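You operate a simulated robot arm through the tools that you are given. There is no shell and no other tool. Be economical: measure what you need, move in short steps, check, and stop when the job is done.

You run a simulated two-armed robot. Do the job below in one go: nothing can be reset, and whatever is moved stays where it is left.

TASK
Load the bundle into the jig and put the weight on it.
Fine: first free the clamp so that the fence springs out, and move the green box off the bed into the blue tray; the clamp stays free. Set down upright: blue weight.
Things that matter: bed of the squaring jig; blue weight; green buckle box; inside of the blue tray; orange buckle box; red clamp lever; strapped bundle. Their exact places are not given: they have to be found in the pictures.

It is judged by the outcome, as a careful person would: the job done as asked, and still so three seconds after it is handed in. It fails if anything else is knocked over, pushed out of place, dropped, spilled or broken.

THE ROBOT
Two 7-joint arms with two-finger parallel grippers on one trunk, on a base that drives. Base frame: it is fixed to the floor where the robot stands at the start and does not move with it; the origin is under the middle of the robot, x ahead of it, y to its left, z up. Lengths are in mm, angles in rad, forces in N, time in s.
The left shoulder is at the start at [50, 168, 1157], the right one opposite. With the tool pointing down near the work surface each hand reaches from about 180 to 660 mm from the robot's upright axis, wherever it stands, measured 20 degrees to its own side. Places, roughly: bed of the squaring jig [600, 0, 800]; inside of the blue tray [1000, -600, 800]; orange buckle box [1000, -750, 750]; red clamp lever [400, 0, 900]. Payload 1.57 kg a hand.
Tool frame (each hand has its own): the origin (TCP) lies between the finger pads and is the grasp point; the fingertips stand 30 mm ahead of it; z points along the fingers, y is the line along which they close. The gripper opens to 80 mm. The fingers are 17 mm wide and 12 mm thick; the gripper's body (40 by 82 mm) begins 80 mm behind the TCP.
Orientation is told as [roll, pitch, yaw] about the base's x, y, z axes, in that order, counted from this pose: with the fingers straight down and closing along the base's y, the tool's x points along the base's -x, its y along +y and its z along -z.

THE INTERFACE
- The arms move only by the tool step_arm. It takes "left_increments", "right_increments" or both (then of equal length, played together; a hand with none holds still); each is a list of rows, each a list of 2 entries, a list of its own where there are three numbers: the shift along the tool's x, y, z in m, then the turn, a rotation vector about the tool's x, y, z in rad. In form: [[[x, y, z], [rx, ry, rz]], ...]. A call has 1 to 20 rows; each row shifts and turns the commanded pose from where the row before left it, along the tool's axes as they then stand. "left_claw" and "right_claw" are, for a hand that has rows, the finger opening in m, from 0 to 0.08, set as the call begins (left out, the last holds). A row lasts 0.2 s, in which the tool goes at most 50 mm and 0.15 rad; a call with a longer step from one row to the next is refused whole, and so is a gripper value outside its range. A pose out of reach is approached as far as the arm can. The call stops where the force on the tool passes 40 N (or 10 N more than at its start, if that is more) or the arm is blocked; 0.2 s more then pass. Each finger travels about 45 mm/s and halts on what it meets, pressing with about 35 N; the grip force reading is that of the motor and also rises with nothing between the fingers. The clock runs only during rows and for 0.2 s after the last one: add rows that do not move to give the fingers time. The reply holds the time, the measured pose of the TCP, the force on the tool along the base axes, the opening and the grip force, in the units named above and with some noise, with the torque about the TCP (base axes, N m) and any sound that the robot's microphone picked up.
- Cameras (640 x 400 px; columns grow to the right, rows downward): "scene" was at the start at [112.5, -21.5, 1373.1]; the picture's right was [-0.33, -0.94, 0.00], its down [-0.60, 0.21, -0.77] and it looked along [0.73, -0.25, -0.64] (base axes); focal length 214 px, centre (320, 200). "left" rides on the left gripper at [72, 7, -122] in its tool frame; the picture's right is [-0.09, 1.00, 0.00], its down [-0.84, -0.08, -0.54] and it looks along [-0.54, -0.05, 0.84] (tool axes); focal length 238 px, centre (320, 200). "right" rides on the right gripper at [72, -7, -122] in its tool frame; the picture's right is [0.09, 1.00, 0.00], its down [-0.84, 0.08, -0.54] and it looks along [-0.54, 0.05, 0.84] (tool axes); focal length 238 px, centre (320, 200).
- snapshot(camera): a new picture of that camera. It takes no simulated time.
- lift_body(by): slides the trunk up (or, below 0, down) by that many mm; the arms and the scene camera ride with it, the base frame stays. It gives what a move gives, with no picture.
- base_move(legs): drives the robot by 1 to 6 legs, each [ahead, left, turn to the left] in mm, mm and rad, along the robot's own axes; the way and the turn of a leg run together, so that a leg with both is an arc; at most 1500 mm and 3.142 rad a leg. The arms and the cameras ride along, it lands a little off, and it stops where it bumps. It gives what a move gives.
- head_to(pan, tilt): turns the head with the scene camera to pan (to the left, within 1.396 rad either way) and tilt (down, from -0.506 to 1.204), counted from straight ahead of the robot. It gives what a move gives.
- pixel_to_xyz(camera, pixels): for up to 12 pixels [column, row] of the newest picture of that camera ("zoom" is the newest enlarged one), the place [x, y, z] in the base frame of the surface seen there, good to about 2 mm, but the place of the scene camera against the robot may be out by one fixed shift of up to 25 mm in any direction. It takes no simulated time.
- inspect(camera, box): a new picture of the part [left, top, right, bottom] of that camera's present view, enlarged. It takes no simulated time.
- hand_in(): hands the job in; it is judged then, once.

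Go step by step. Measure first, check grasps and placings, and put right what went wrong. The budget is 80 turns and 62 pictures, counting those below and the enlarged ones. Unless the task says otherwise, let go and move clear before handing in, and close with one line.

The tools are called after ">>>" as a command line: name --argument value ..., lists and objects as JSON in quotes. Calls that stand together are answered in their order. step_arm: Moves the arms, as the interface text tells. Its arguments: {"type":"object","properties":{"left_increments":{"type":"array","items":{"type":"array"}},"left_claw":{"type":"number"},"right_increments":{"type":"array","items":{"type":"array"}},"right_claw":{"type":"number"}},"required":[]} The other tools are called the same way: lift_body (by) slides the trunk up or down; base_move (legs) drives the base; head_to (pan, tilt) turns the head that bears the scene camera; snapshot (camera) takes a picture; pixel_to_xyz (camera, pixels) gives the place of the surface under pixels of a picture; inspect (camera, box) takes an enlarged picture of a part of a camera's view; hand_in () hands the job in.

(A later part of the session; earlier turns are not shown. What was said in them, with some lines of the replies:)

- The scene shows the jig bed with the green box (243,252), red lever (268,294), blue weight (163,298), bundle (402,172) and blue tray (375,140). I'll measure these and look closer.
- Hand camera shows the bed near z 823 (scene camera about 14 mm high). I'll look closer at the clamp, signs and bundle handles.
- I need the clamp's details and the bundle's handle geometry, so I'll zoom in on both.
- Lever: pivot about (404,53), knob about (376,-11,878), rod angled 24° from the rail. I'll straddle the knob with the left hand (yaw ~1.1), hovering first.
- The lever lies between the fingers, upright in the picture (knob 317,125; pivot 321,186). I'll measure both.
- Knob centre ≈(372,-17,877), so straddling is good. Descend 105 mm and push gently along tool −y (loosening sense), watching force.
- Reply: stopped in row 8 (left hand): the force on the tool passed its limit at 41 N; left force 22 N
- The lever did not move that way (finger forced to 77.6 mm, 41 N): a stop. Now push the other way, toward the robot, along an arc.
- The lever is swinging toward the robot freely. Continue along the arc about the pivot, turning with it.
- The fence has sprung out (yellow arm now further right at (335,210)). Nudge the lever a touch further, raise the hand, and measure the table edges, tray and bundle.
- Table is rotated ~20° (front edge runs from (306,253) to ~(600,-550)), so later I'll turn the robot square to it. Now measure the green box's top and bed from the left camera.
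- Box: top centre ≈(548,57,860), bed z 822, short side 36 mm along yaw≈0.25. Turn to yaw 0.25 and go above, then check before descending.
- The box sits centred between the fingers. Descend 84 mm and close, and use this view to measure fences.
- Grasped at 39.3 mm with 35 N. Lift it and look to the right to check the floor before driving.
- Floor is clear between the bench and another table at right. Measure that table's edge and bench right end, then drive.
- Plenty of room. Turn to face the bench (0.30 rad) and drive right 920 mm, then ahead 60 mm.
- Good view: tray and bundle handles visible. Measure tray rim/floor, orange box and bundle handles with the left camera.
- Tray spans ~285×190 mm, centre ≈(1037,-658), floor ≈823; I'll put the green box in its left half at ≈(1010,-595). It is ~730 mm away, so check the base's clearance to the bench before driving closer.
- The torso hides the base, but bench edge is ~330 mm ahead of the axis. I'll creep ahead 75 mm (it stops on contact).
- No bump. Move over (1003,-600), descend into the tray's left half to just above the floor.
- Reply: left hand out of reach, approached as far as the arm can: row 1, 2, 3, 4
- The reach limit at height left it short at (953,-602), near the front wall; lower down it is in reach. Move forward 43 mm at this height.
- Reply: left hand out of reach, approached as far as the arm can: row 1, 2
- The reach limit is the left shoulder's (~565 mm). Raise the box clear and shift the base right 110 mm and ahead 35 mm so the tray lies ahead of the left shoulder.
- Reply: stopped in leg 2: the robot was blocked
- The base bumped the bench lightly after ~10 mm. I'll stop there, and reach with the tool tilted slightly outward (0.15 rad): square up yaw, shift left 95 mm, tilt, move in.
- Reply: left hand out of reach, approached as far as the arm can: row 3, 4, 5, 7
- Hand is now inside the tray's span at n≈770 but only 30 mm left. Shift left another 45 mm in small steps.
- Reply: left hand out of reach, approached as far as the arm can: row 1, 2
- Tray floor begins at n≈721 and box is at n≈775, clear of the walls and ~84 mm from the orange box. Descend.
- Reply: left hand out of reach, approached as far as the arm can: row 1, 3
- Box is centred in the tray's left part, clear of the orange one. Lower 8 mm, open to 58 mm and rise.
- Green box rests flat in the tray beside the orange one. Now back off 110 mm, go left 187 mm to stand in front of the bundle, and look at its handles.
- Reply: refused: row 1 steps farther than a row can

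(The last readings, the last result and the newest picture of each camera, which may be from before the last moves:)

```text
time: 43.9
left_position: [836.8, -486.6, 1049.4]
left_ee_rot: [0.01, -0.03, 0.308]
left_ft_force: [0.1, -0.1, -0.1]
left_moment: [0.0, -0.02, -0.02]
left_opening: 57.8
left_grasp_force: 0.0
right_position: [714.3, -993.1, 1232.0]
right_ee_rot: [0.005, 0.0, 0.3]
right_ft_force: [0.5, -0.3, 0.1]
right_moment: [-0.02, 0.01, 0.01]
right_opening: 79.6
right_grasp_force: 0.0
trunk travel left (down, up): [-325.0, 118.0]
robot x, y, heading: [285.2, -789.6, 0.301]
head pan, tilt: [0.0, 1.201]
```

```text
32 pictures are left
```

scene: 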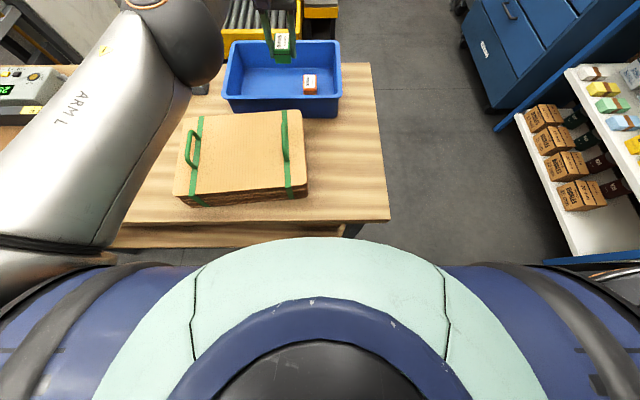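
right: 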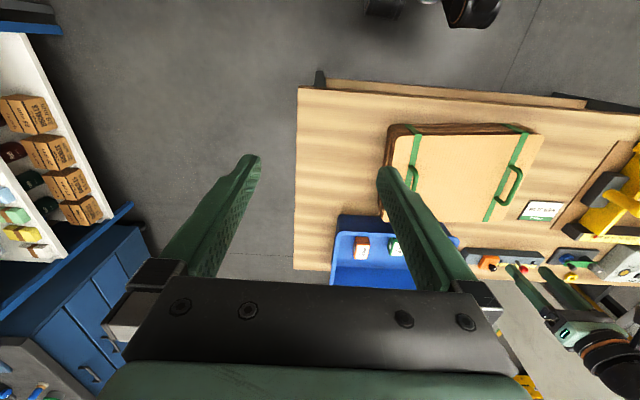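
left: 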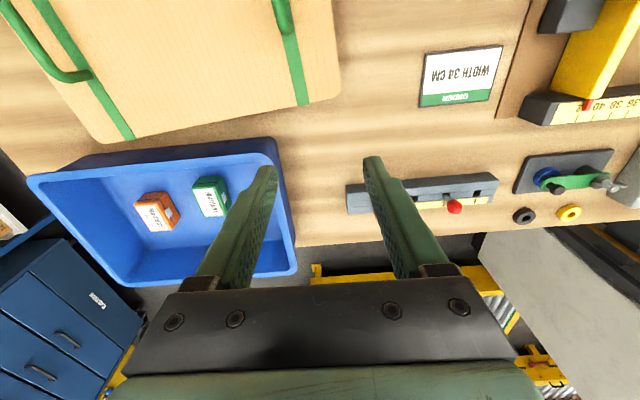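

A row was too long. The right camera shows the whole bundle; measure it, and then move both hands above the handles in shorter rows.

>>> pixel_to_xyz --camera "right" --pixels '[[398, 138], [535, 140], [487, 220], [417, 140], [515, 185], [505, 204], [522, 168], [460, 180], [412, 175]]'

>>> step_arm --left_increments '[[[0.0177, -0.0044, 0], [0, 0.004, 0]], [[0.0177, -0.0044, 0], [0, 0.004, 0]], [[0.0177, -0.0044, 0], [0, 0.004, 0]], [[0.0177, -0.0044, 0], [0, 0.004, 0]], [[0.0177, -0.0044, 0], [0, 0.004, 0]], [[0.0177, -0.0044, 0], [0, 0.004, 0]], [[0.0177, -0.0044, 0], [0, 0.004, 0]]]' --left_claw 0.06 --right_increments '[[[-0.0221, 0.0307, 0.0257], [0, 0, 0]], [[-0.0221, 0.0307, 0.0257], [0, 0, 0]], [[-0.0221, 0.0307, 0.0257], [0, 0, 0]], [[-0.0221, 0.0307, 0.0257], [0, 0, 0]], [[-0.0221, 0.0307, 0.0257], [0, 0, 0]], [[-0.0221, 0.0307, 0.0257], [0, 0, 0]], [[-0.0221, 0.0307, 0.0257], [0, 0, 0]]]' --right_claw 0.06

>>> snapshot --camera "left"

>>> snapshot --camera "right"

```text
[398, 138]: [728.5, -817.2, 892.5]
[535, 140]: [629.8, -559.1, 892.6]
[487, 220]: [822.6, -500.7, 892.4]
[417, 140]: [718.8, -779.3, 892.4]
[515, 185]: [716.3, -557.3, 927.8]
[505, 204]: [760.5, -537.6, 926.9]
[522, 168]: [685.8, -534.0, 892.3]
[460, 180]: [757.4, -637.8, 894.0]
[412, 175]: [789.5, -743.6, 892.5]
```

```text
time: 45.5
left_position: [743.7, -544.3, 1046.7]
left_ee_rot: [0.012, -0.001, 0.309]
left_ft_force: [-0.6, 0.1, 0.0]
left_moment: [-0.03, 0.04, 0.01]
left_opening: 60.0
left_grasp_force: 0.0
left hand out of reach, approached as far as the arm can: row 1, 2
right_position: [797.7, -739.6, 1053.2]
right_ee_rot: [0.003, -0.001, 0.301]
right_ft_force: [0.2, 0.0, -0.3]
right_moment: [0.0, -0.01, 0.04]
right_opening: 60.4
right_grasp_force: 0.1
trunk travel left (down, up): [-325.0, 118.0]
robot x, y, heading: [285.6, -793.7, 0.304]
head pan, tilt: [0.0, 1.201]
```

```text
31 pictures are left
```

left: 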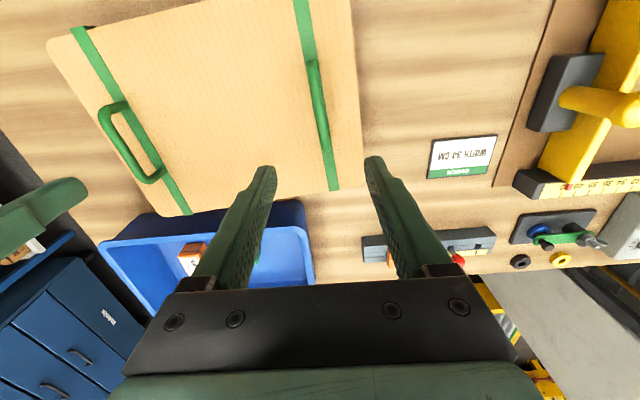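

```text
30 pictures are left
```

right: 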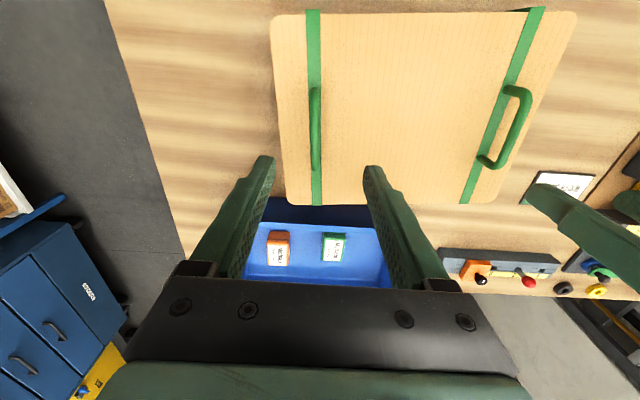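

Both handles are visible in both cameras; measure bar ends and bundle corners.

>>> pixel_to_xyz --camera "right" --pixels '[[315, 92], [315, 128], [315, 165], [527, 100], [514, 135], [500, 160], [273, 20], [283, 200], [493, 198], [575, 20], [400, 100]]'

>>> pixel_to_xyz --camera "left" --pixels '[[313, 70], [319, 105], [325, 140], [107, 110], [122, 155], [152, 180], [357, 175], [185, 214], [52, 45]]'

```text
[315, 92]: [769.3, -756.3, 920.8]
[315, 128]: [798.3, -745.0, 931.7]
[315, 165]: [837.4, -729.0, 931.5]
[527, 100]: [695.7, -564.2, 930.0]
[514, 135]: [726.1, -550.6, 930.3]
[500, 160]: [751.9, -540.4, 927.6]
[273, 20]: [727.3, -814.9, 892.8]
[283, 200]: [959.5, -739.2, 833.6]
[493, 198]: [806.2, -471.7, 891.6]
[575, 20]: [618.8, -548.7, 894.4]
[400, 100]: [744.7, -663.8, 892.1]
```

```text
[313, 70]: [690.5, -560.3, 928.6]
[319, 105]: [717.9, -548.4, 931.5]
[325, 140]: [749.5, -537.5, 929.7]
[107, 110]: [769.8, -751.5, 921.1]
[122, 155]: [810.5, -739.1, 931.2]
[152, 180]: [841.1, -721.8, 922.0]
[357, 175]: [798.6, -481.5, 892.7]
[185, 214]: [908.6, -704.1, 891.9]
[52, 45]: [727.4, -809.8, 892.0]
```

Handle mid-points: left (722,-550,931), right (805,-740,931), bars at ~0.37 rad; bundle ≈285×205×71 mm. Align both hands to yaw 0.37 and descend to z≈930.

>>> step_arm --left_increments '[[[0, 0, 0], [0, 0, -0.062]], [[0.0227, 0.0024, 0.02], [0, 0, 0]], [[0, 0, 0.035], [0, 0, 0]], [[0, 0, 0.035], [0, 0, 0]], [[0, 0, 0.027], [0, 0, 0]], [[0, 0, 0], [0, 0, 0]]]' --right_increments '[[[0, 0, 0], [0, 0, -0.069]], [[-0.0064, -0.0029, 0.026], [0, 0, 0]], [[0, 0, 0.035], [0, 0, 0]], [[0, 0, 0.035], [0, 0, 0]], [[0, 0, 0.027], [0, 0, 0]], [[0, 0, 0], [0, 0, 0]]]'

>>> snapshot --camera "left"

>>> snapshot --camera "right"

```text
time: 46.9
left_position: [721.1, -547.3, 929.2]
left_ee_rot: [0.012, 0.0, 0.369]
left_ft_force: [0.0, -0.2, 0.3]
left_moment: [0.01, 0.0, 0.0]
left_opening: 60.1
left_grasp_force: 0.0
right_position: [805.4, -742.2, 931.2]
right_ee_rot: [0.002, 0.001, 0.37]
right_ft_force: [0.1, 0.2, -0.4]
right_moment: [0.03, -0.01, 0.01]
right_opening: 59.9
right_grasp_force: 0.0
trunk travel left (down, up): [-325.0, 118.0]
robot x, y, heading: [287.0, -790.5, 0.299]
head pan, tilt: [0.0, 1.201]
```

```text
29 pictures are left
```

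left: 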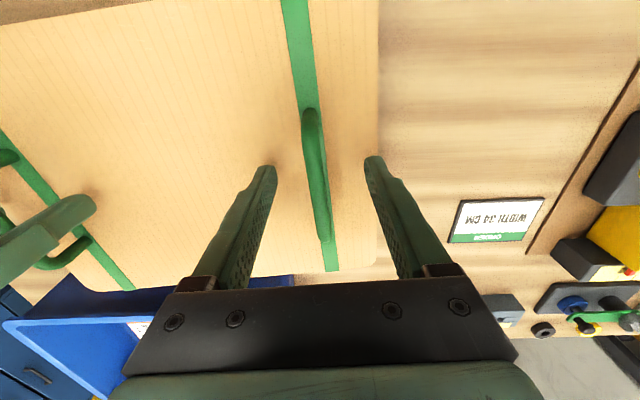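

```text
28 pictures are left
```

right: 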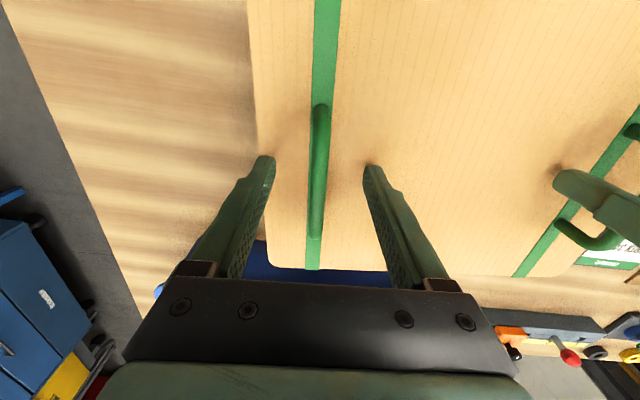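

Both bars lie between the fingers. Close both hands.

>>> step_arm --left_increments '[[[0, 0, 0], [0, 0, 0]], [[0, 0, 0], [0, 0, 0]], [[0, 0, 0], [0, 0, 0]], [[0, 0, 0], [0, 0, 0]], [[0, 0, 0], [0, 0, 0]], [[0, 0, 0], [0, 0, 0]]]' --left_claw 0.0 --right_increments '[[[0, 0, 0], [0, 0, 0]], [[0, 0, 0], [0, 0, 0]], [[0, 0, 0], [0, 0, 0]], [[0, 0, 0], [0, 0, 0]], [[0, 0, 0], [0, 0, 0]], [[0, 0, 0], [0, 0, 0]]]' --right_claw 0.0

>>> lift_body --by 40

>>> snapshot --camera "scene"

```text
time: 48.2
left_position: [721.9, -548.8, 931.2]
left_ee_rot: [0.012, -0.002, 0.371]
left_ft_force: [4.3, -2.0, -0.5]
left_moment: [-0.06, 0.12, 0.51]
left_opening: 9.4
left_grasp_force: 28.0
right_position: [804.5, -740.7, 930.8]
right_ee_rot: [0.005, 0.0, 0.372]
right_ft_force: [-3.0, 0.6, 0.8]
right_moment: [0.12, -0.17, 0.52]
right_opening: 9.7
right_grasp_force: 28.1
trunk travel left (down, up): [-325.0, 118.0]
robot x, y, heading: [287.1, -792.5, 0.297]
head pan, tilt: [0.0, 1.201]
```

```text
time: 49.1
left_position: [722.8, -548.0, 970.5]
left_ee_rot: [0.012, -0.001, 0.373]
left_ft_force: [7.1, -2.6, -2.7]
left_moment: [0.05, -0.16, 0.49]
left_opening: 9.7
left_grasp_force: 28.5
right_position: [805.0, -740.2, 970.0]
right_ee_rot: [0.002, 0.002, 0.371]
right_ft_force: [-6.0, 2.0, -3.6]
right_moment: [-0.07, 0.18, 0.51]
right_opening: 9.9
right_grasp_force: 28.9
trunk travel left (down, up): [-365.0, 78.0]
robot x, y, heading: [287.0, -793.6, 0.301]
head pan, tilt: [0.0, 1.201]
```

```text
27 pictures are left
```

scene: 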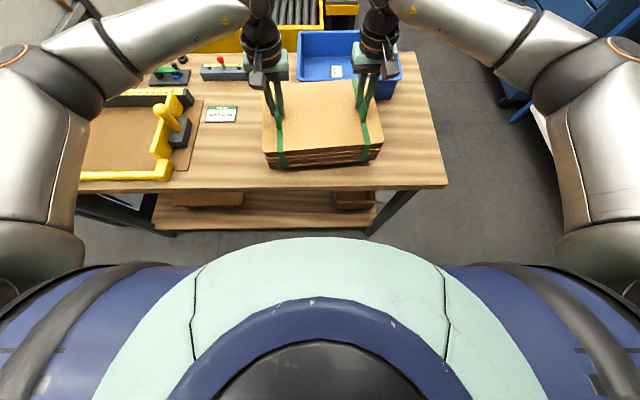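

Both grips hold (9.7 mm, 28 N). Check the bundle's top really rose (scene reads ~13 mm high).

>>> pixel_to_xyz --camera "scene" --pixels '[[320, 110], [340, 140], [300, 145], [320, 155], [170, 108], [178, 130]]'

>>> lift_body --by 75

>>> step_arm --left_increments '[[[0, 0, -0.02], [0, 0, 0]], [[0, 0, -0.02], [0, 0, 0]], [[0, 0, -0.02], [0, 0, 0]]]' --right_increments '[[[0, 0, -0.02], [0, 0, 0]], [[0, 0, -0.02], [0, 0, 0]], [[0, 0, -0.02], [0, 0, 0]]]'

>>> snapshot --camera "left"

```text
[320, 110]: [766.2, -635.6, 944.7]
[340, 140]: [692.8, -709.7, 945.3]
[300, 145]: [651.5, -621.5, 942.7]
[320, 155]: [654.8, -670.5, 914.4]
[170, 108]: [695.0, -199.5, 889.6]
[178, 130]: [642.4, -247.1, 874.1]
```

```text
time: 50.2
left_position: [722.6, -548.7, 1044.5]
left_ee_rot: [0.012, 0.0, 0.371]
left_ft_force: [6.3, -3.1, -4.0]
left_moment: [0.03, -0.13, 0.5]
left_opening: 9.7
left_grasp_force: 27.7
right_position: [805.7, -741.2, 1046.3]
right_ee_rot: [0.003, 0.0, 0.37]
right_ft_force: [-6.3, 3.3, -3.4]
right_moment: [-0.01, 0.18, 0.44]
right_opening: 9.6
right_grasp_force: 28.2
trunk travel left (down, up): [-440.0, 3.0]
robot x, y, heading: [285.0, -789.0, 0.296]
head pan, tilt: [0.0, 1.201]
```

```text
time: 51.0
left_position: [722.8, -550.8, 1104.7]
left_ee_rot: [0.014, -0.001, 0.372]
left_ft_force: [4.7, -1.1, -3.6]
left_moment: [0.09, -0.07, 0.48]
left_opening: 9.6
left_grasp_force: 28.3
right_position: [807.0, -742.1, 1107.2]
right_ee_rot: [0.004, -0.001, 0.368]
right_ft_force: [-5.5, 1.2, -2.6]
right_moment: [-0.02, 0.11, 0.5]
right_opening: 9.6
right_grasp_force: 27.9
trunk travel left (down, up): [-440.0, 3.0]
robot x, y, heading: [286.2, -789.0, 0.297]
head pan, tilt: [0.0, 1.201]
```

```text
26 pictures are left
```

left: 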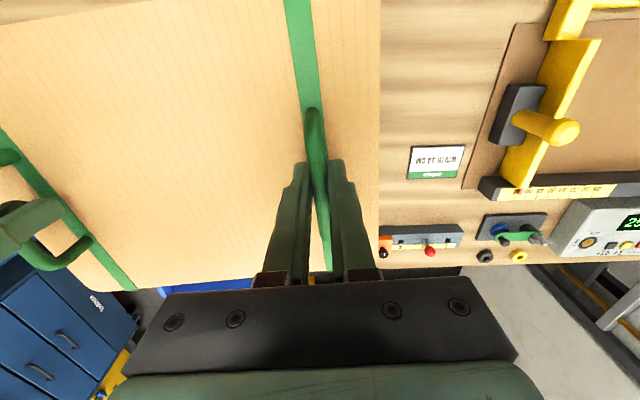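

The bundle is up (top +40 mm as expected). Target: bundle centre at jig coordinates n≈550, u≈150; drive left 725 mm, then 9 mm ahead with −0.066 rad to square it.

>>> base_move --legs '[[0, 725, 0], [9, 0, -0.066]]'

>>> snapshot --camera "scene"

>>> snapshot --camera "left"

>>> snapshot --camera "right"

```text
time: 58.3
left_position: [529.3, 126.1, 1105.0]
left_ee_rot: [0.014, 0.0, 0.308]
left_ft_force: [1.3, 12.3, -3.8]
left_moment: [0.05, 0.04, 0.49]
left_opening: 9.6
left_grasp_force: 28.4
right_position: [601.8, -70.9, 1105.2]
right_ee_rot: [0.003, 0.0, 0.306]
right_ft_force: [-0.3, -11.4, -3.6]
right_moment: [-0.06, 0.04, 0.45]
right_opening: 10.1
right_grasp_force: 27.8
trunk travel left (down, up): [-440.0, 3.0]
robot x, y, heading: [81.6, -83.7, 0.233]
head pan, tilt: [0.0, 1.201]
```

```text
25 pictures are left
```

scene: 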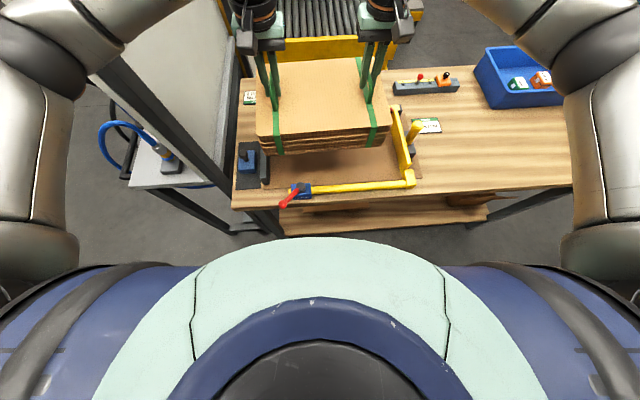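

```text
24 pictures are left
```

left: 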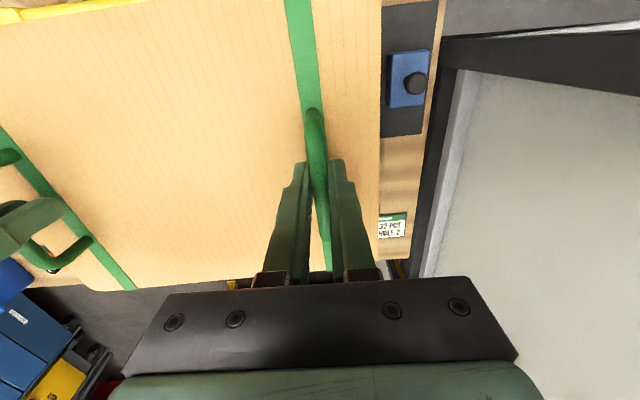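

```text
23 pictures are left
```

right: 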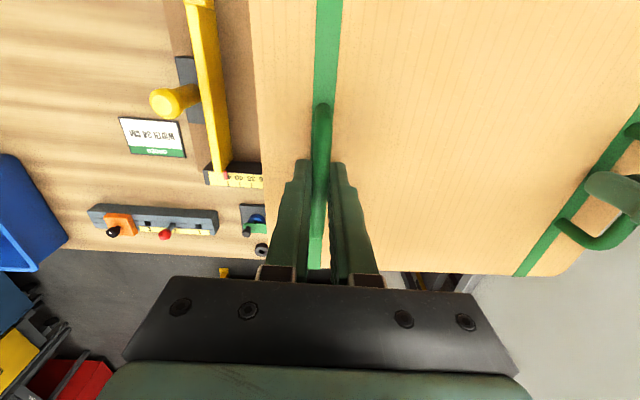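

Bundle hangs over the bed. Measure its bottom front corners and fence edges in one frame (scene), plus corners by hand cams.

>>> pixel_to_xyz --camera "scene" --pixels '[[260, 137], [388, 128], [278, 153], [386, 145], [265, 172], [266, 180], [340, 190], [340, 183], [402, 160], [395, 120], [248, 90], [310, 100]]'

>>> pixel_to_xyz --camera "left" --pixels '[[378, 10], [378, 245], [140, 2], [60, 12], [405, 85], [370, 268]]'

>>> pixel_to_xyz --camera "right" --pixels '[[255, 40], [266, 240], [275, 262], [215, 60], [228, 150], [265, 176], [238, 170]]'

```text
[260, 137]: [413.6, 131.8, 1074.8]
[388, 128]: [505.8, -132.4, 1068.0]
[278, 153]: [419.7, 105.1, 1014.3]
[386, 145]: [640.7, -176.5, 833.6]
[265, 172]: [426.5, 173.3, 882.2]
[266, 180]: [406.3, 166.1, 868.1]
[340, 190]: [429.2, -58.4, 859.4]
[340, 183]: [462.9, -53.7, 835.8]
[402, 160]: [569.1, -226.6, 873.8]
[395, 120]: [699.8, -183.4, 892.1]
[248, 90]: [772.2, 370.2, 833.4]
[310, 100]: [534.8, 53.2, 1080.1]
```

```text
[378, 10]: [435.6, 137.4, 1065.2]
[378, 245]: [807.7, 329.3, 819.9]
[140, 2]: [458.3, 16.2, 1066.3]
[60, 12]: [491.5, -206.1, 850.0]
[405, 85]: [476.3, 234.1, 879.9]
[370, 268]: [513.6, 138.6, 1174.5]
```

```text
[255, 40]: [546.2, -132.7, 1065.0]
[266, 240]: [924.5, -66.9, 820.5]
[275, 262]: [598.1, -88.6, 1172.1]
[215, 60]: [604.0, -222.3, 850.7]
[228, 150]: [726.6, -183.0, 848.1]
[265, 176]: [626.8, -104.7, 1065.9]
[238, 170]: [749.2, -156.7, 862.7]
```

Left gap ≈25 mm, right ≈100 mm, back ≈18 mm, front ≈25 mm – good. Lower the trunk 160 mm.

>>> lift_body --by -160

>>> snapshot --camera "scene"

```text
time: 60.1
left_position: [528.5, 126.0, 944.8]
left_ee_rot: [0.015, -0.005, 0.308]
left_ft_force: [3.7, 1.4, -2.6]
left_moment: [0.12, -0.26, 0.49]
left_opening: 9.8
left_grasp_force: 27.9
right_position: [600.0, -71.1, 946.2]
right_ee_rot: [0.004, 0.001, 0.305]
right_ft_force: [-4.2, -1.2, -2.6]
right_moment: [-0.11, 0.3, 0.49]
right_opening: 9.8
right_grasp_force: 27.9
trunk travel left (down, up): [-280.0, 163.0]
robot x, y, heading: [78.9, -83.7, 0.234]
head pan, tilt: [0.0, 1.201]
```

```text
22 pictures are left
```

scene: 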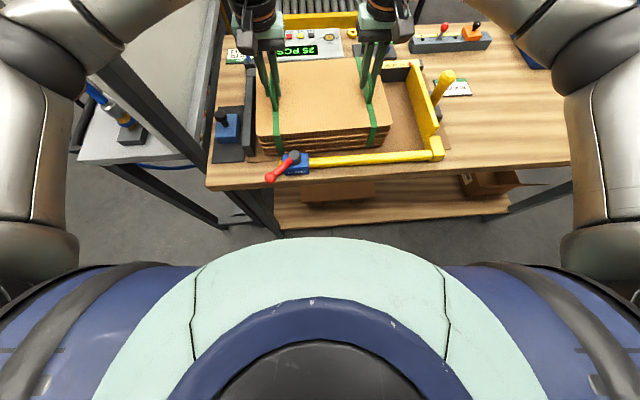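

It sits within the fences without contact. Lower the last ~13 mm gently with both arms.

>>> step_arm --left_increments '[[[0, 0, 0.003], [0, 0, 0]], [[0, 0, 0.003], [0, 0, 0]], [[0, 0, 0.003], [0, 0, 0]], [[0, 0, 0.003], [0, 0, 0]], [[0, 0, 0.001], [0, 0, 0]], [[0, 0, 0], [0, 0, 0]]]' --right_increments '[[[0, 0, 0.003], [0, 0, 0]], [[0, 0, 0.003], [0, 0, 0]], [[0, 0, 0.003], [0, 0, 0]], [[0, 0, 0.003], [0, 0, 0]], [[0, 0, 0.001], [0, 0, 0]], [[0, 0, 0], [0, 0, 0]]]'

>>> snapshot --camera "left"

>>> pixel_to_xyz --camera "left" --pixels '[[250, 120], [200, 200], [340, 60]]'

```text
time: 61.5
left_position: [528.2, 126.1, 935.2]
left_ee_rot: [0.012, -0.006, 0.31]
left_ft_force: [0.5, 6.1, 18.2]
left_moment: [-0.15, 0.6, 0.49]
left_opening: 9.6
left_grasp_force: 28.1
right_position: [600.0, -71.8, 935.5]
right_ee_rot: [0.003, -0.006, 0.304]
right_ft_force: [3.3, -3.1, 7.7]
right_moment: [-0.26, 0.64, 0.51]
right_opening: 10.0
right_grasp_force: 28.2
trunk travel left (down, up): [-280.0, 163.0]
robot x, y, heading: [77.2, -90.7, 0.235]
head pan, tilt: [0.0, 1.201]
```

```text
21 pictures are left
```

left: 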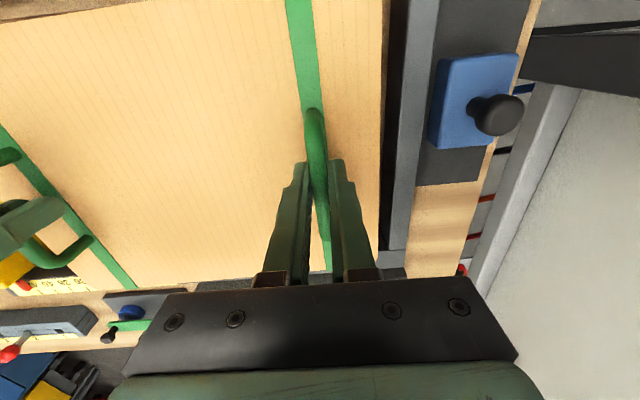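

```text
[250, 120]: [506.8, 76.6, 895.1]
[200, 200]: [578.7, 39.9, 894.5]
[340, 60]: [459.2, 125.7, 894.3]
```

The bundle is seated flat (top 894.5 = bed 823 + 71; reaction 18/8 N). Ease 1 mm, release and rise.

>>> step_arm --left_increments '[[[0, 0, -0.001], [0, 0, 0]], [[0, 0, 0], [0, 0, 0]], [[0, 0, 0], [0, 0, 0]], [[0, 0, 0], [0, 0, 0]], [[0, 0, -0.03], [0, 0, 0]], [[0, 0, -0.04], [0, 0, 0]], [[0, 0, -0.04], [0, 0, 0]], [[0, 0, -0.04], [0, 0, 0]]]' --left_claw 0.06 --right_increments '[[[0, 0, -0.001], [0, 0, 0]], [[0, 0, 0], [0, 0, 0]], [[0, 0, 0], [0, 0, 0]], [[0, 0, 0], [0, 0, 0]], [[0, 0, -0.03], [0, 0, 0]], [[0, 0, -0.04], [0, 0, 0]], [[0, 0, -0.04], [0, 0, 0]], [[0, 0, -0.04], [0, 0, 0]]]' --right_claw 0.06

>>> snapshot --camera "left"

>>> snapshot --camera "right"

```text
time: 63.4
left_position: [529.4, 125.1, 1080.7]
left_ee_rot: [0.013, -0.001, 0.307]
left_ft_force: [0.3, -0.4, -0.3]
left_moment: [0.0, -0.01, 0.03]
left_opening: 60.0
left_grasp_force: 0.1
right_position: [598.3, -71.4, 1083.2]
right_ee_rot: [0.004, 0.001, 0.306]
right_ft_force: [0.1, 0.0, 0.0]
right_moment: [-0.01, 0.02, -0.01]
right_opening: 59.9
right_grasp_force: 0.0
trunk travel left (down, up): [-280.0, 163.0]
robot x, y, heading: [74.8, -86.3, 0.236]
head pan, tilt: [0.0, 1.201]
```

```text
20 pictures are left
```

left: 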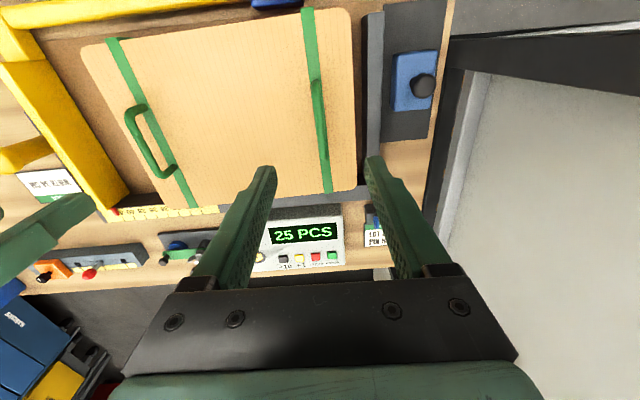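

```text
19 pictures are left
```

right: 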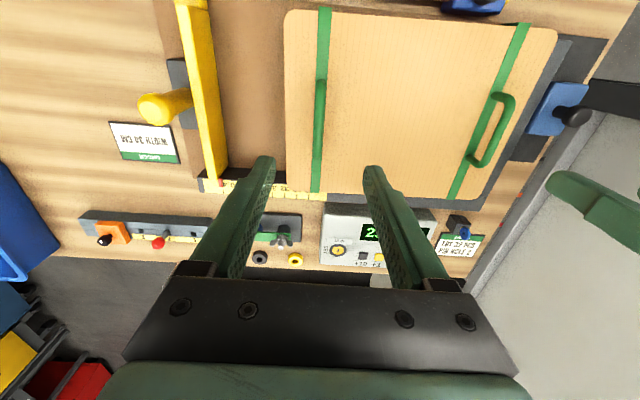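

Bundle is squarely loaded. Measure the weight (px (400,80), knob (424,85)) and handle/bundle positions.

>>> inspect --camera "left" --box '[340, 30, 468, 110]'

>>> pixel_to_xyz --camera "zoom" --pixels '[[275, 125], [275, 370], [430, 120], [430, 365], [420, 275], [430, 235], [320, 250], [480, 250]]'

>>> pixel_to_xyz --camera "left" --pixels '[[317, 90], [323, 145], [128, 115], [165, 175], [348, 15], [355, 180], [85, 55]]'

```text
5.00 times, centred on (404, 70) of left
```

zoom: 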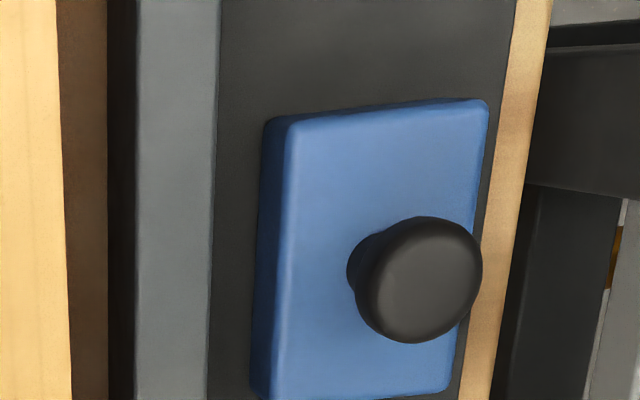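

```text
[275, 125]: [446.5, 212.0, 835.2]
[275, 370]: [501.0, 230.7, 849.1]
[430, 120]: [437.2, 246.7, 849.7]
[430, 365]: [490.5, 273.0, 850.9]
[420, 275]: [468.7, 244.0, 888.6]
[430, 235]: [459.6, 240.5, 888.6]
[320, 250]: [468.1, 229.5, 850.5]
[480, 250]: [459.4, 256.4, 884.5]
```

```text
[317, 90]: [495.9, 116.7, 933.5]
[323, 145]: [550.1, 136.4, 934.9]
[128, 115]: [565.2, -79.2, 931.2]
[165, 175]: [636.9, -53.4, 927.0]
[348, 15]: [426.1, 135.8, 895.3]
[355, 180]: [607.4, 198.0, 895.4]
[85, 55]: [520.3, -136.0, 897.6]
```

Weight: body top z 850, knob top 889, centre ≈(466,243). Go above it with the left hand and retreat the right hand.

>>> step_arm --left_increments '[[[0.0063, 0.0328, 0], [0, 0, 0]], [[0.0063, 0.0328, 0], [0, 0, 0]], [[0.0063, 0.0328, 0], [0, 0, 0]], [[0.0063, 0.0328, 0], [0, 0, 0]], [[0, 0, 0.04], [0, 0, 0]], [[0, 0, 0.04], [0, 0, 0]], [[0, 0, 0.04], [0, 0, 0]], [[0, 0, 0], [0, 0, 0]]]' --left_claw 0.075 --right_increments '[[[0.02, -0.035, -0.0125], [0, 0, 0]], [[0.02, -0.035, -0.0125], [0, 0, 0]], [[0.02, -0.035, -0.0125], [0, 0, 0]], [[0.02, -0.035, -0.0125], [0, 0, 0]], [[0.02, -0.035, 0], [0, 0, 0]], [[0.02, -0.035, 0], [0, 0, 0]], [[0, 0, 0], [0, 0, 0]], [[0, 0, 0], [0, 0, 0]]]'

>>> snapshot --camera "left"

```text
time: 65.2
left_position: [462.3, 244.6, 962.3]
left_ee_rot: [0.013, -0.003, 0.307]
left_ft_force: [-0.1, 0.5, -1.0]
left_moment: [0.04, 0.0, 0.0]
left_opening: 75.0
left_grasp_force: 0.0
right_position: [548.9, -309.7, 1132.4]
right_ee_rot: [0.005, -0.001, 0.306]
right_ft_force: [-0.7, -0.4, 0.5]
right_moment: [-0.01, 0.0, 0.03]
right_opening: 60.0
right_grasp_force: 0.1
trunk travel left (down, up): [-280.0, 163.0]
robot x, y, heading: [76.0, -89.1, 0.231]
head pan, tilt: [0.0, 1.201]
```

```text
17 pictures are left
```

left: 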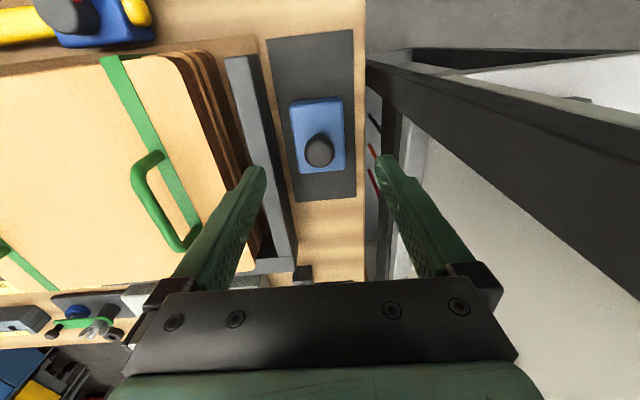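

The dark fence is close to the inner finger, so measure fence outer edge and knob size exactly.

>>> inspect --camera "left" --box '[240, 80, 368, 180]'

>>> pixel_to_xyz --camera "left" --pixels '[[272, 130], [266, 130], [276, 160], [307, 150], [333, 150], [319, 148], [319, 163], [319, 140], [292, 101], [343, 98], [297, 172], [345, 170]]'

```text
4.00 times, centred on (304, 130) of left
```

zoom: 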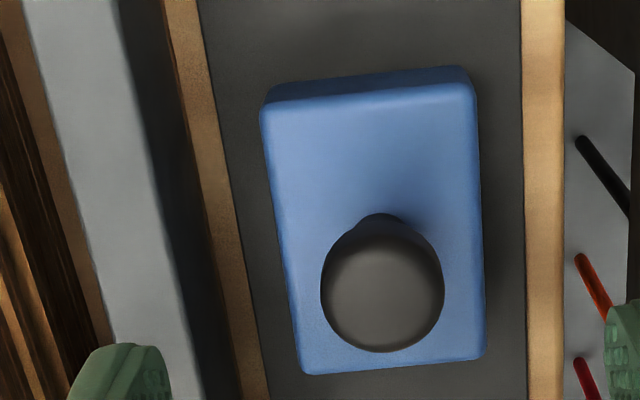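

```text
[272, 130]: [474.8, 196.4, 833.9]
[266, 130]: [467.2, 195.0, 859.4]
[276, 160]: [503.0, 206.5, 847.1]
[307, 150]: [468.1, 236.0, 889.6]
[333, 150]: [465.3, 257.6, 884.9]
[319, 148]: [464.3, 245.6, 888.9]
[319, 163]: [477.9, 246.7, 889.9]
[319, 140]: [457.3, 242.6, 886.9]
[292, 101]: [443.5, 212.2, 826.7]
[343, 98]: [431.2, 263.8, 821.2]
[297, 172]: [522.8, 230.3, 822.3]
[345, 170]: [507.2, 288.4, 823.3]
```

Knob ⌀≈28 at (467,245); fence outer edge is 48 mm away. Open to 50 mm (11 mm clearance), descend to z≈884 and close.

>>> step_arm --left_increments '[[[-0.0048, 0, 0], [0, 0, 0]], [[0, 0, 0], [0, 0, 0]], [[0, 0, 0.03], [0, 0, 0]], [[0, 0, 0.03], [0, 0, 0]], [[0, 0, 0.018], [0, 0, 0]], [[0, 0, 0], [0, 0, 0]]]' --left_claw 0.05

>>> step_arm --left_increments '[[[0, 0, 0], [0, 0, 0]], [[0, 0, 0], [0, 0, 0]], [[0, 0, 0], [0, 0, 0]], [[0, 0, 0], [0, 0, 0]], [[0, 0, 0], [0, 0, 0]]]' --left_claw 0.0

>>> snapshot --camera "left"

```text
time: 66.5
left_position: [467.2, 244.3, 888.5]
left_ee_rot: [0.014, -0.004, 0.309]
left_ft_force: [-0.6, -0.8, -0.7]
left_moment: [0.01, -0.03, -0.02]
left_opening: 50.3
left_grasp_force: 0.1
right_position: [548.8, -309.7, 1132.7]
right_ee_rot: [0.004, -0.002, 0.305]
right_ft_force: [0.0, -0.9, 0.6]
right_moment: [0.03, -0.03, -0.01]
right_opening: 60.5
right_grasp_force: 0.0
trunk travel left (down, up): [-280.0, 163.0]
robot x, y, heading: [79.0, -88.1, 0.237]
head pan, tilt: [0.0, 1.201]
```

```text
time: 67.8
left_position: [468.0, 244.5, 887.5]
left_ee_rot: [0.015, -0.002, 0.308]
left_ft_force: [-0.4, 6.6, 1.0]
left_moment: [0.2, 0.08, 0.03]
left_opening: 27.6
left_grasp_force: 35.7
right_position: [549.5, -310.0, 1132.6]
right_ee_rot: [0.003, -0.003, 0.305]
right_ft_force: [0.5, 0.3, 0.0]
right_moment: [-0.02, 0.03, -0.02]
right_opening: 60.0
right_grasp_force: 0.1
trunk travel left (down, up): [-280.0, 163.0]
robot x, y, heading: [73.9, -89.4, 0.236]
head pan, tilt: [0.0, 1.201]
```

```text
15 pictures are left
```

left: 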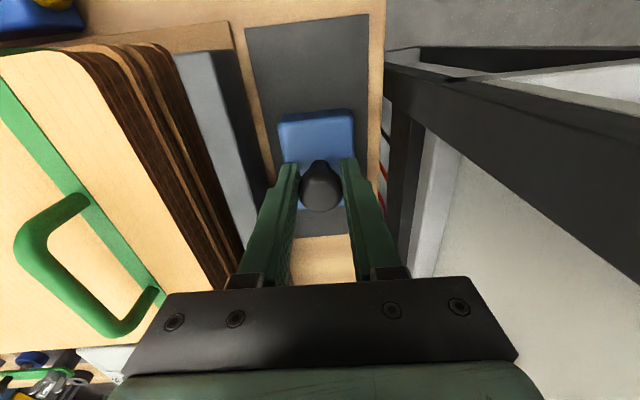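

Gripped the knob (27.6 mm, 36 N). Lift straight up 150 mm and move over the bundle centre.

>>> step_arm --left_increments '[[[0, 0, -0.01], [0, 0, 0]], [[0, 0, -0.02], [0, 0, 0]], [[0, 0, -0.03], [0, 0, 0]], [[0, 0, -0.03], [0, 0, 0]], [[0, 0, -0.03], [0, 0, 0]], [[0, 0, -0.03], [0, 0, 0]], [[-0.0039, -0.0389, 0], [0, 0, 0]], [[-0.0039, -0.0389, 0], [0, 0, 0]], [[-0.0039, -0.0389, 0], [0, 0, 0]], [[-0.0039, -0.0389, 0], [0, 0, 0]], [[-0.0039, -0.0389, 0], [0, 0, 0]], [[-0.0039, -0.0389, 0], [0, 0, 0]], [[0, 0, 0], [0, 0, 0]]]'

>>> snapshot --camera "left"

>>> snapshot --camera "right"

```text
time: 70.5
left_position: [562.2, 31.0, 1033.7]
left_ee_rot: [0.013, -0.001, 0.311]
left_ft_force: [-0.3, 0.8, -8.5]
left_moment: [0.03, 0.01, -0.03]
left_opening: 27.4
left_grasp_force: 35.1
right_position: [551.0, -308.0, 1132.1]
right_ee_rot: [0.002, -0.001, 0.306]
right_ft_force: [-0.2, 0.5, 0.2]
right_moment: [-0.01, 0.01, -0.01]
right_opening: 59.8
right_grasp_force: 0.1
trunk travel left (down, up): [-280.0, 163.0]
robot x, y, heading: [74.5, -89.1, 0.235]
head pan, tilt: [0.0, 1.201]
```

```text
14 pictures are left
```

left: 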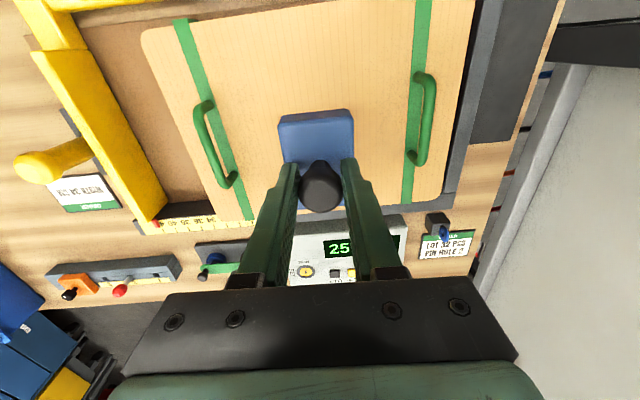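

```text
13 pictures are left
```

right: 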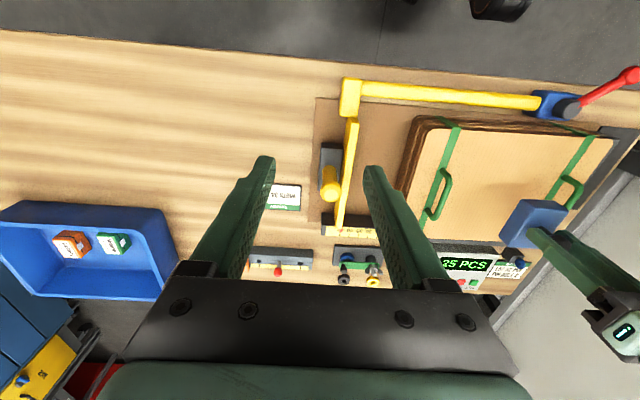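

Weight hangs between the handles, ~8.5 N. Lower to just above the bundle, then slowly to contact.

>>> step_arm --left_increments '[[[0, 0, 0.03], [0, 0, 0]], [[0, 0, 0.025], [0, 0, 0]], [[0, 0, 0.01], [0, 0, 0]], [[0, 0, 0.003], [0, 0, 0]], [[0, 0, 0.003], [0, 0, 0]], [[0, 0, 0.002], [0, 0, 0]], [[0, 0, 0], [0, 0, 0]]]'

```text
time: 72.2
left_position: [562.9, 29.8, 959.7]
left_ee_rot: [0.012, -0.001, 0.308]
left_ft_force: [-0.7, -0.4, -3.1]
left_moment: [0.16, -0.05, 0.02]
left_opening: 27.1
left_grasp_force: 35.0
right_position: [549.7, -308.1, 1132.6]
right_ee_rot: [0.003, 0.0, 0.306]
right_ft_force: [0.4, -0.6, 0.1]
right_moment: [-0.01, 0.03, 0.02]
right_opening: 60.1
right_grasp_force: 0.1
trunk travel left (down, up): [-280.0, 163.0]
robot x, y, heading: [75.9, -85.9, 0.239]
head pan, tilt: [0.0, 1.201]
```

Force fell from −8.5 to −3 N, so it is just touching. Lower 1.5 mm more, open, and rise.

>>> step_arm --left_increments '[[[0, 0, 0.001], [0, 0, 0]], [[0, 0, 0.0005], [0, 0, 0]], [[0, 0, 0], [0, 0, 0]]]'

>>> step_arm --left_increments '[[[0, 0, 0], [0, 0, 0]], [[0, 0, 0], [0, 0, 0]], [[0, 0, 0], [0, 0, 0]], [[0, 0, 0], [0, 0, 0]], [[0, 0, -0.03], [0, 0, 0]], [[0, 0, -0.04], [0, 0, 0]], [[0, 0, -0.04], [0, 0, 0]], [[0, 0, -0.04], [0, 0, 0]]]' --left_claw 0.06

>>> snapshot --camera "left"

>>> head_to --pan 0.0 --tilt 1.0

>>> snapshot --camera "scene"

```text
time: 73.0
left_position: [561.5, 29.7, 960.8]
left_ee_rot: [0.009, -0.004, 0.31]
left_ft_force: [2.2, 0.9, 11.2]
left_moment: [-0.07, 0.46, 0.0]
left_opening: 27.2
left_grasp_force: 34.8
right_position: [549.7, -308.9, 1133.9]
right_ee_rot: [0.005, -0.001, 0.306]
right_ft_force: [-0.1, -0.5, -0.8]
right_moment: [0.0, 0.01, 0.01]
right_opening: 60.3
right_grasp_force: 0.0
trunk travel left (down, up): [-280.0, 163.0]
robot x, y, heading: [75.0, -87.2, 0.238]
head pan, tilt: [0.0, 1.201]
```

```text
time: 74.8
left_position: [561.1, 27.7, 1109.7]
left_ee_rot: [0.013, -0.003, 0.308]
left_ft_force: [-1.0, 0.9, 0.0]
left_moment: [0.02, 0.02, 0.01]
left_opening: 60.1
left_grasp_force: 0.0
right_position: [549.2, -308.3, 1132.3]
right_ee_rot: [0.003, -0.001, 0.305]
right_ft_force: [-0.3, 0.5, -0.2]
right_moment: [0.02, 0.0, -0.02]
right_opening: 60.1
right_grasp_force: 0.0
trunk travel left (down, up): [-280.0, 163.0]
robot x, y, heading: [76.3, -89.0, 0.235]
head pan, tilt: [0.0, 1.201]
```

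```text
12 pictures are left
```

left: 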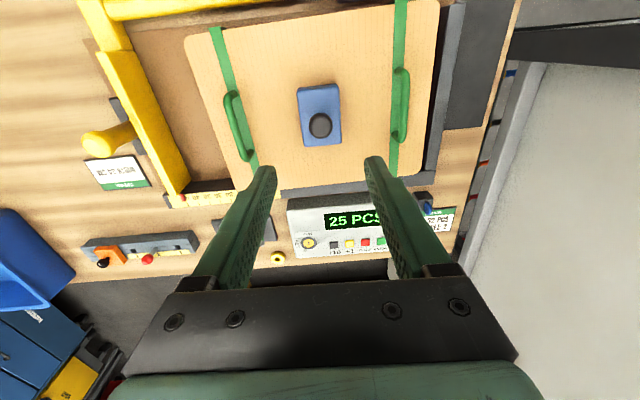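

```text
time: 75.5
left_position: [560.8, 27.7, 1109.2]
left_ee_rot: [0.015, -0.002, 0.307]
left_ft_force: [-0.5, 0.0, 0.0]
left_moment: [0.01, 0.03, -0.03]
left_opening: 59.8
left_grasp_force: 0.1
right_position: [550.5, -308.9, 1133.1]
right_ee_rot: [0.002, 0.0, 0.305]
right_ft_force: [-0.6, -0.3, -0.2]
right_moment: [0.02, -0.01, 0.02]
right_opening: 59.9
right_grasp_force: 0.1
trunk travel left (down, up): [-280.0, 163.0]
robot x, y, heading: [75.6, -89.2, 0.234]
head pan, tilt: [0.0, 1.0]
```

```text
11 pictures are left
```

scene: 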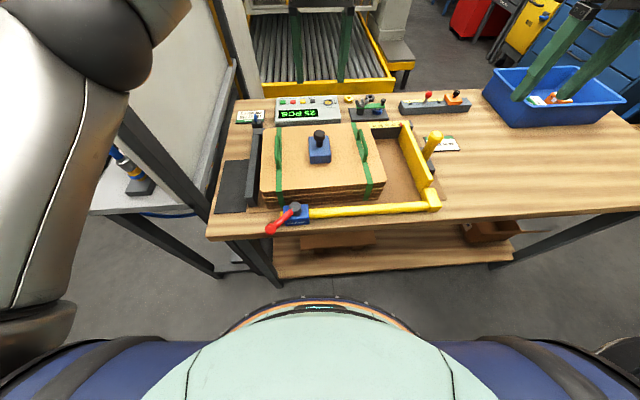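

The pictures show the weight standing upright on the bundle (scene 319,148). The bundle lies flat between the fences, the clamp is free with the fence out, and the green box is in the tray. Both hands are clear, so I'm handing in.

>>> hand_in

```text
The job is handed in.
```

The job is done and handed in: clamp freed with the fence out, green box in the blue tray, bundle in the jig, and blue weight upright on top; the base lightly bumped the bench once, and I saw nothing out of place afterwards.
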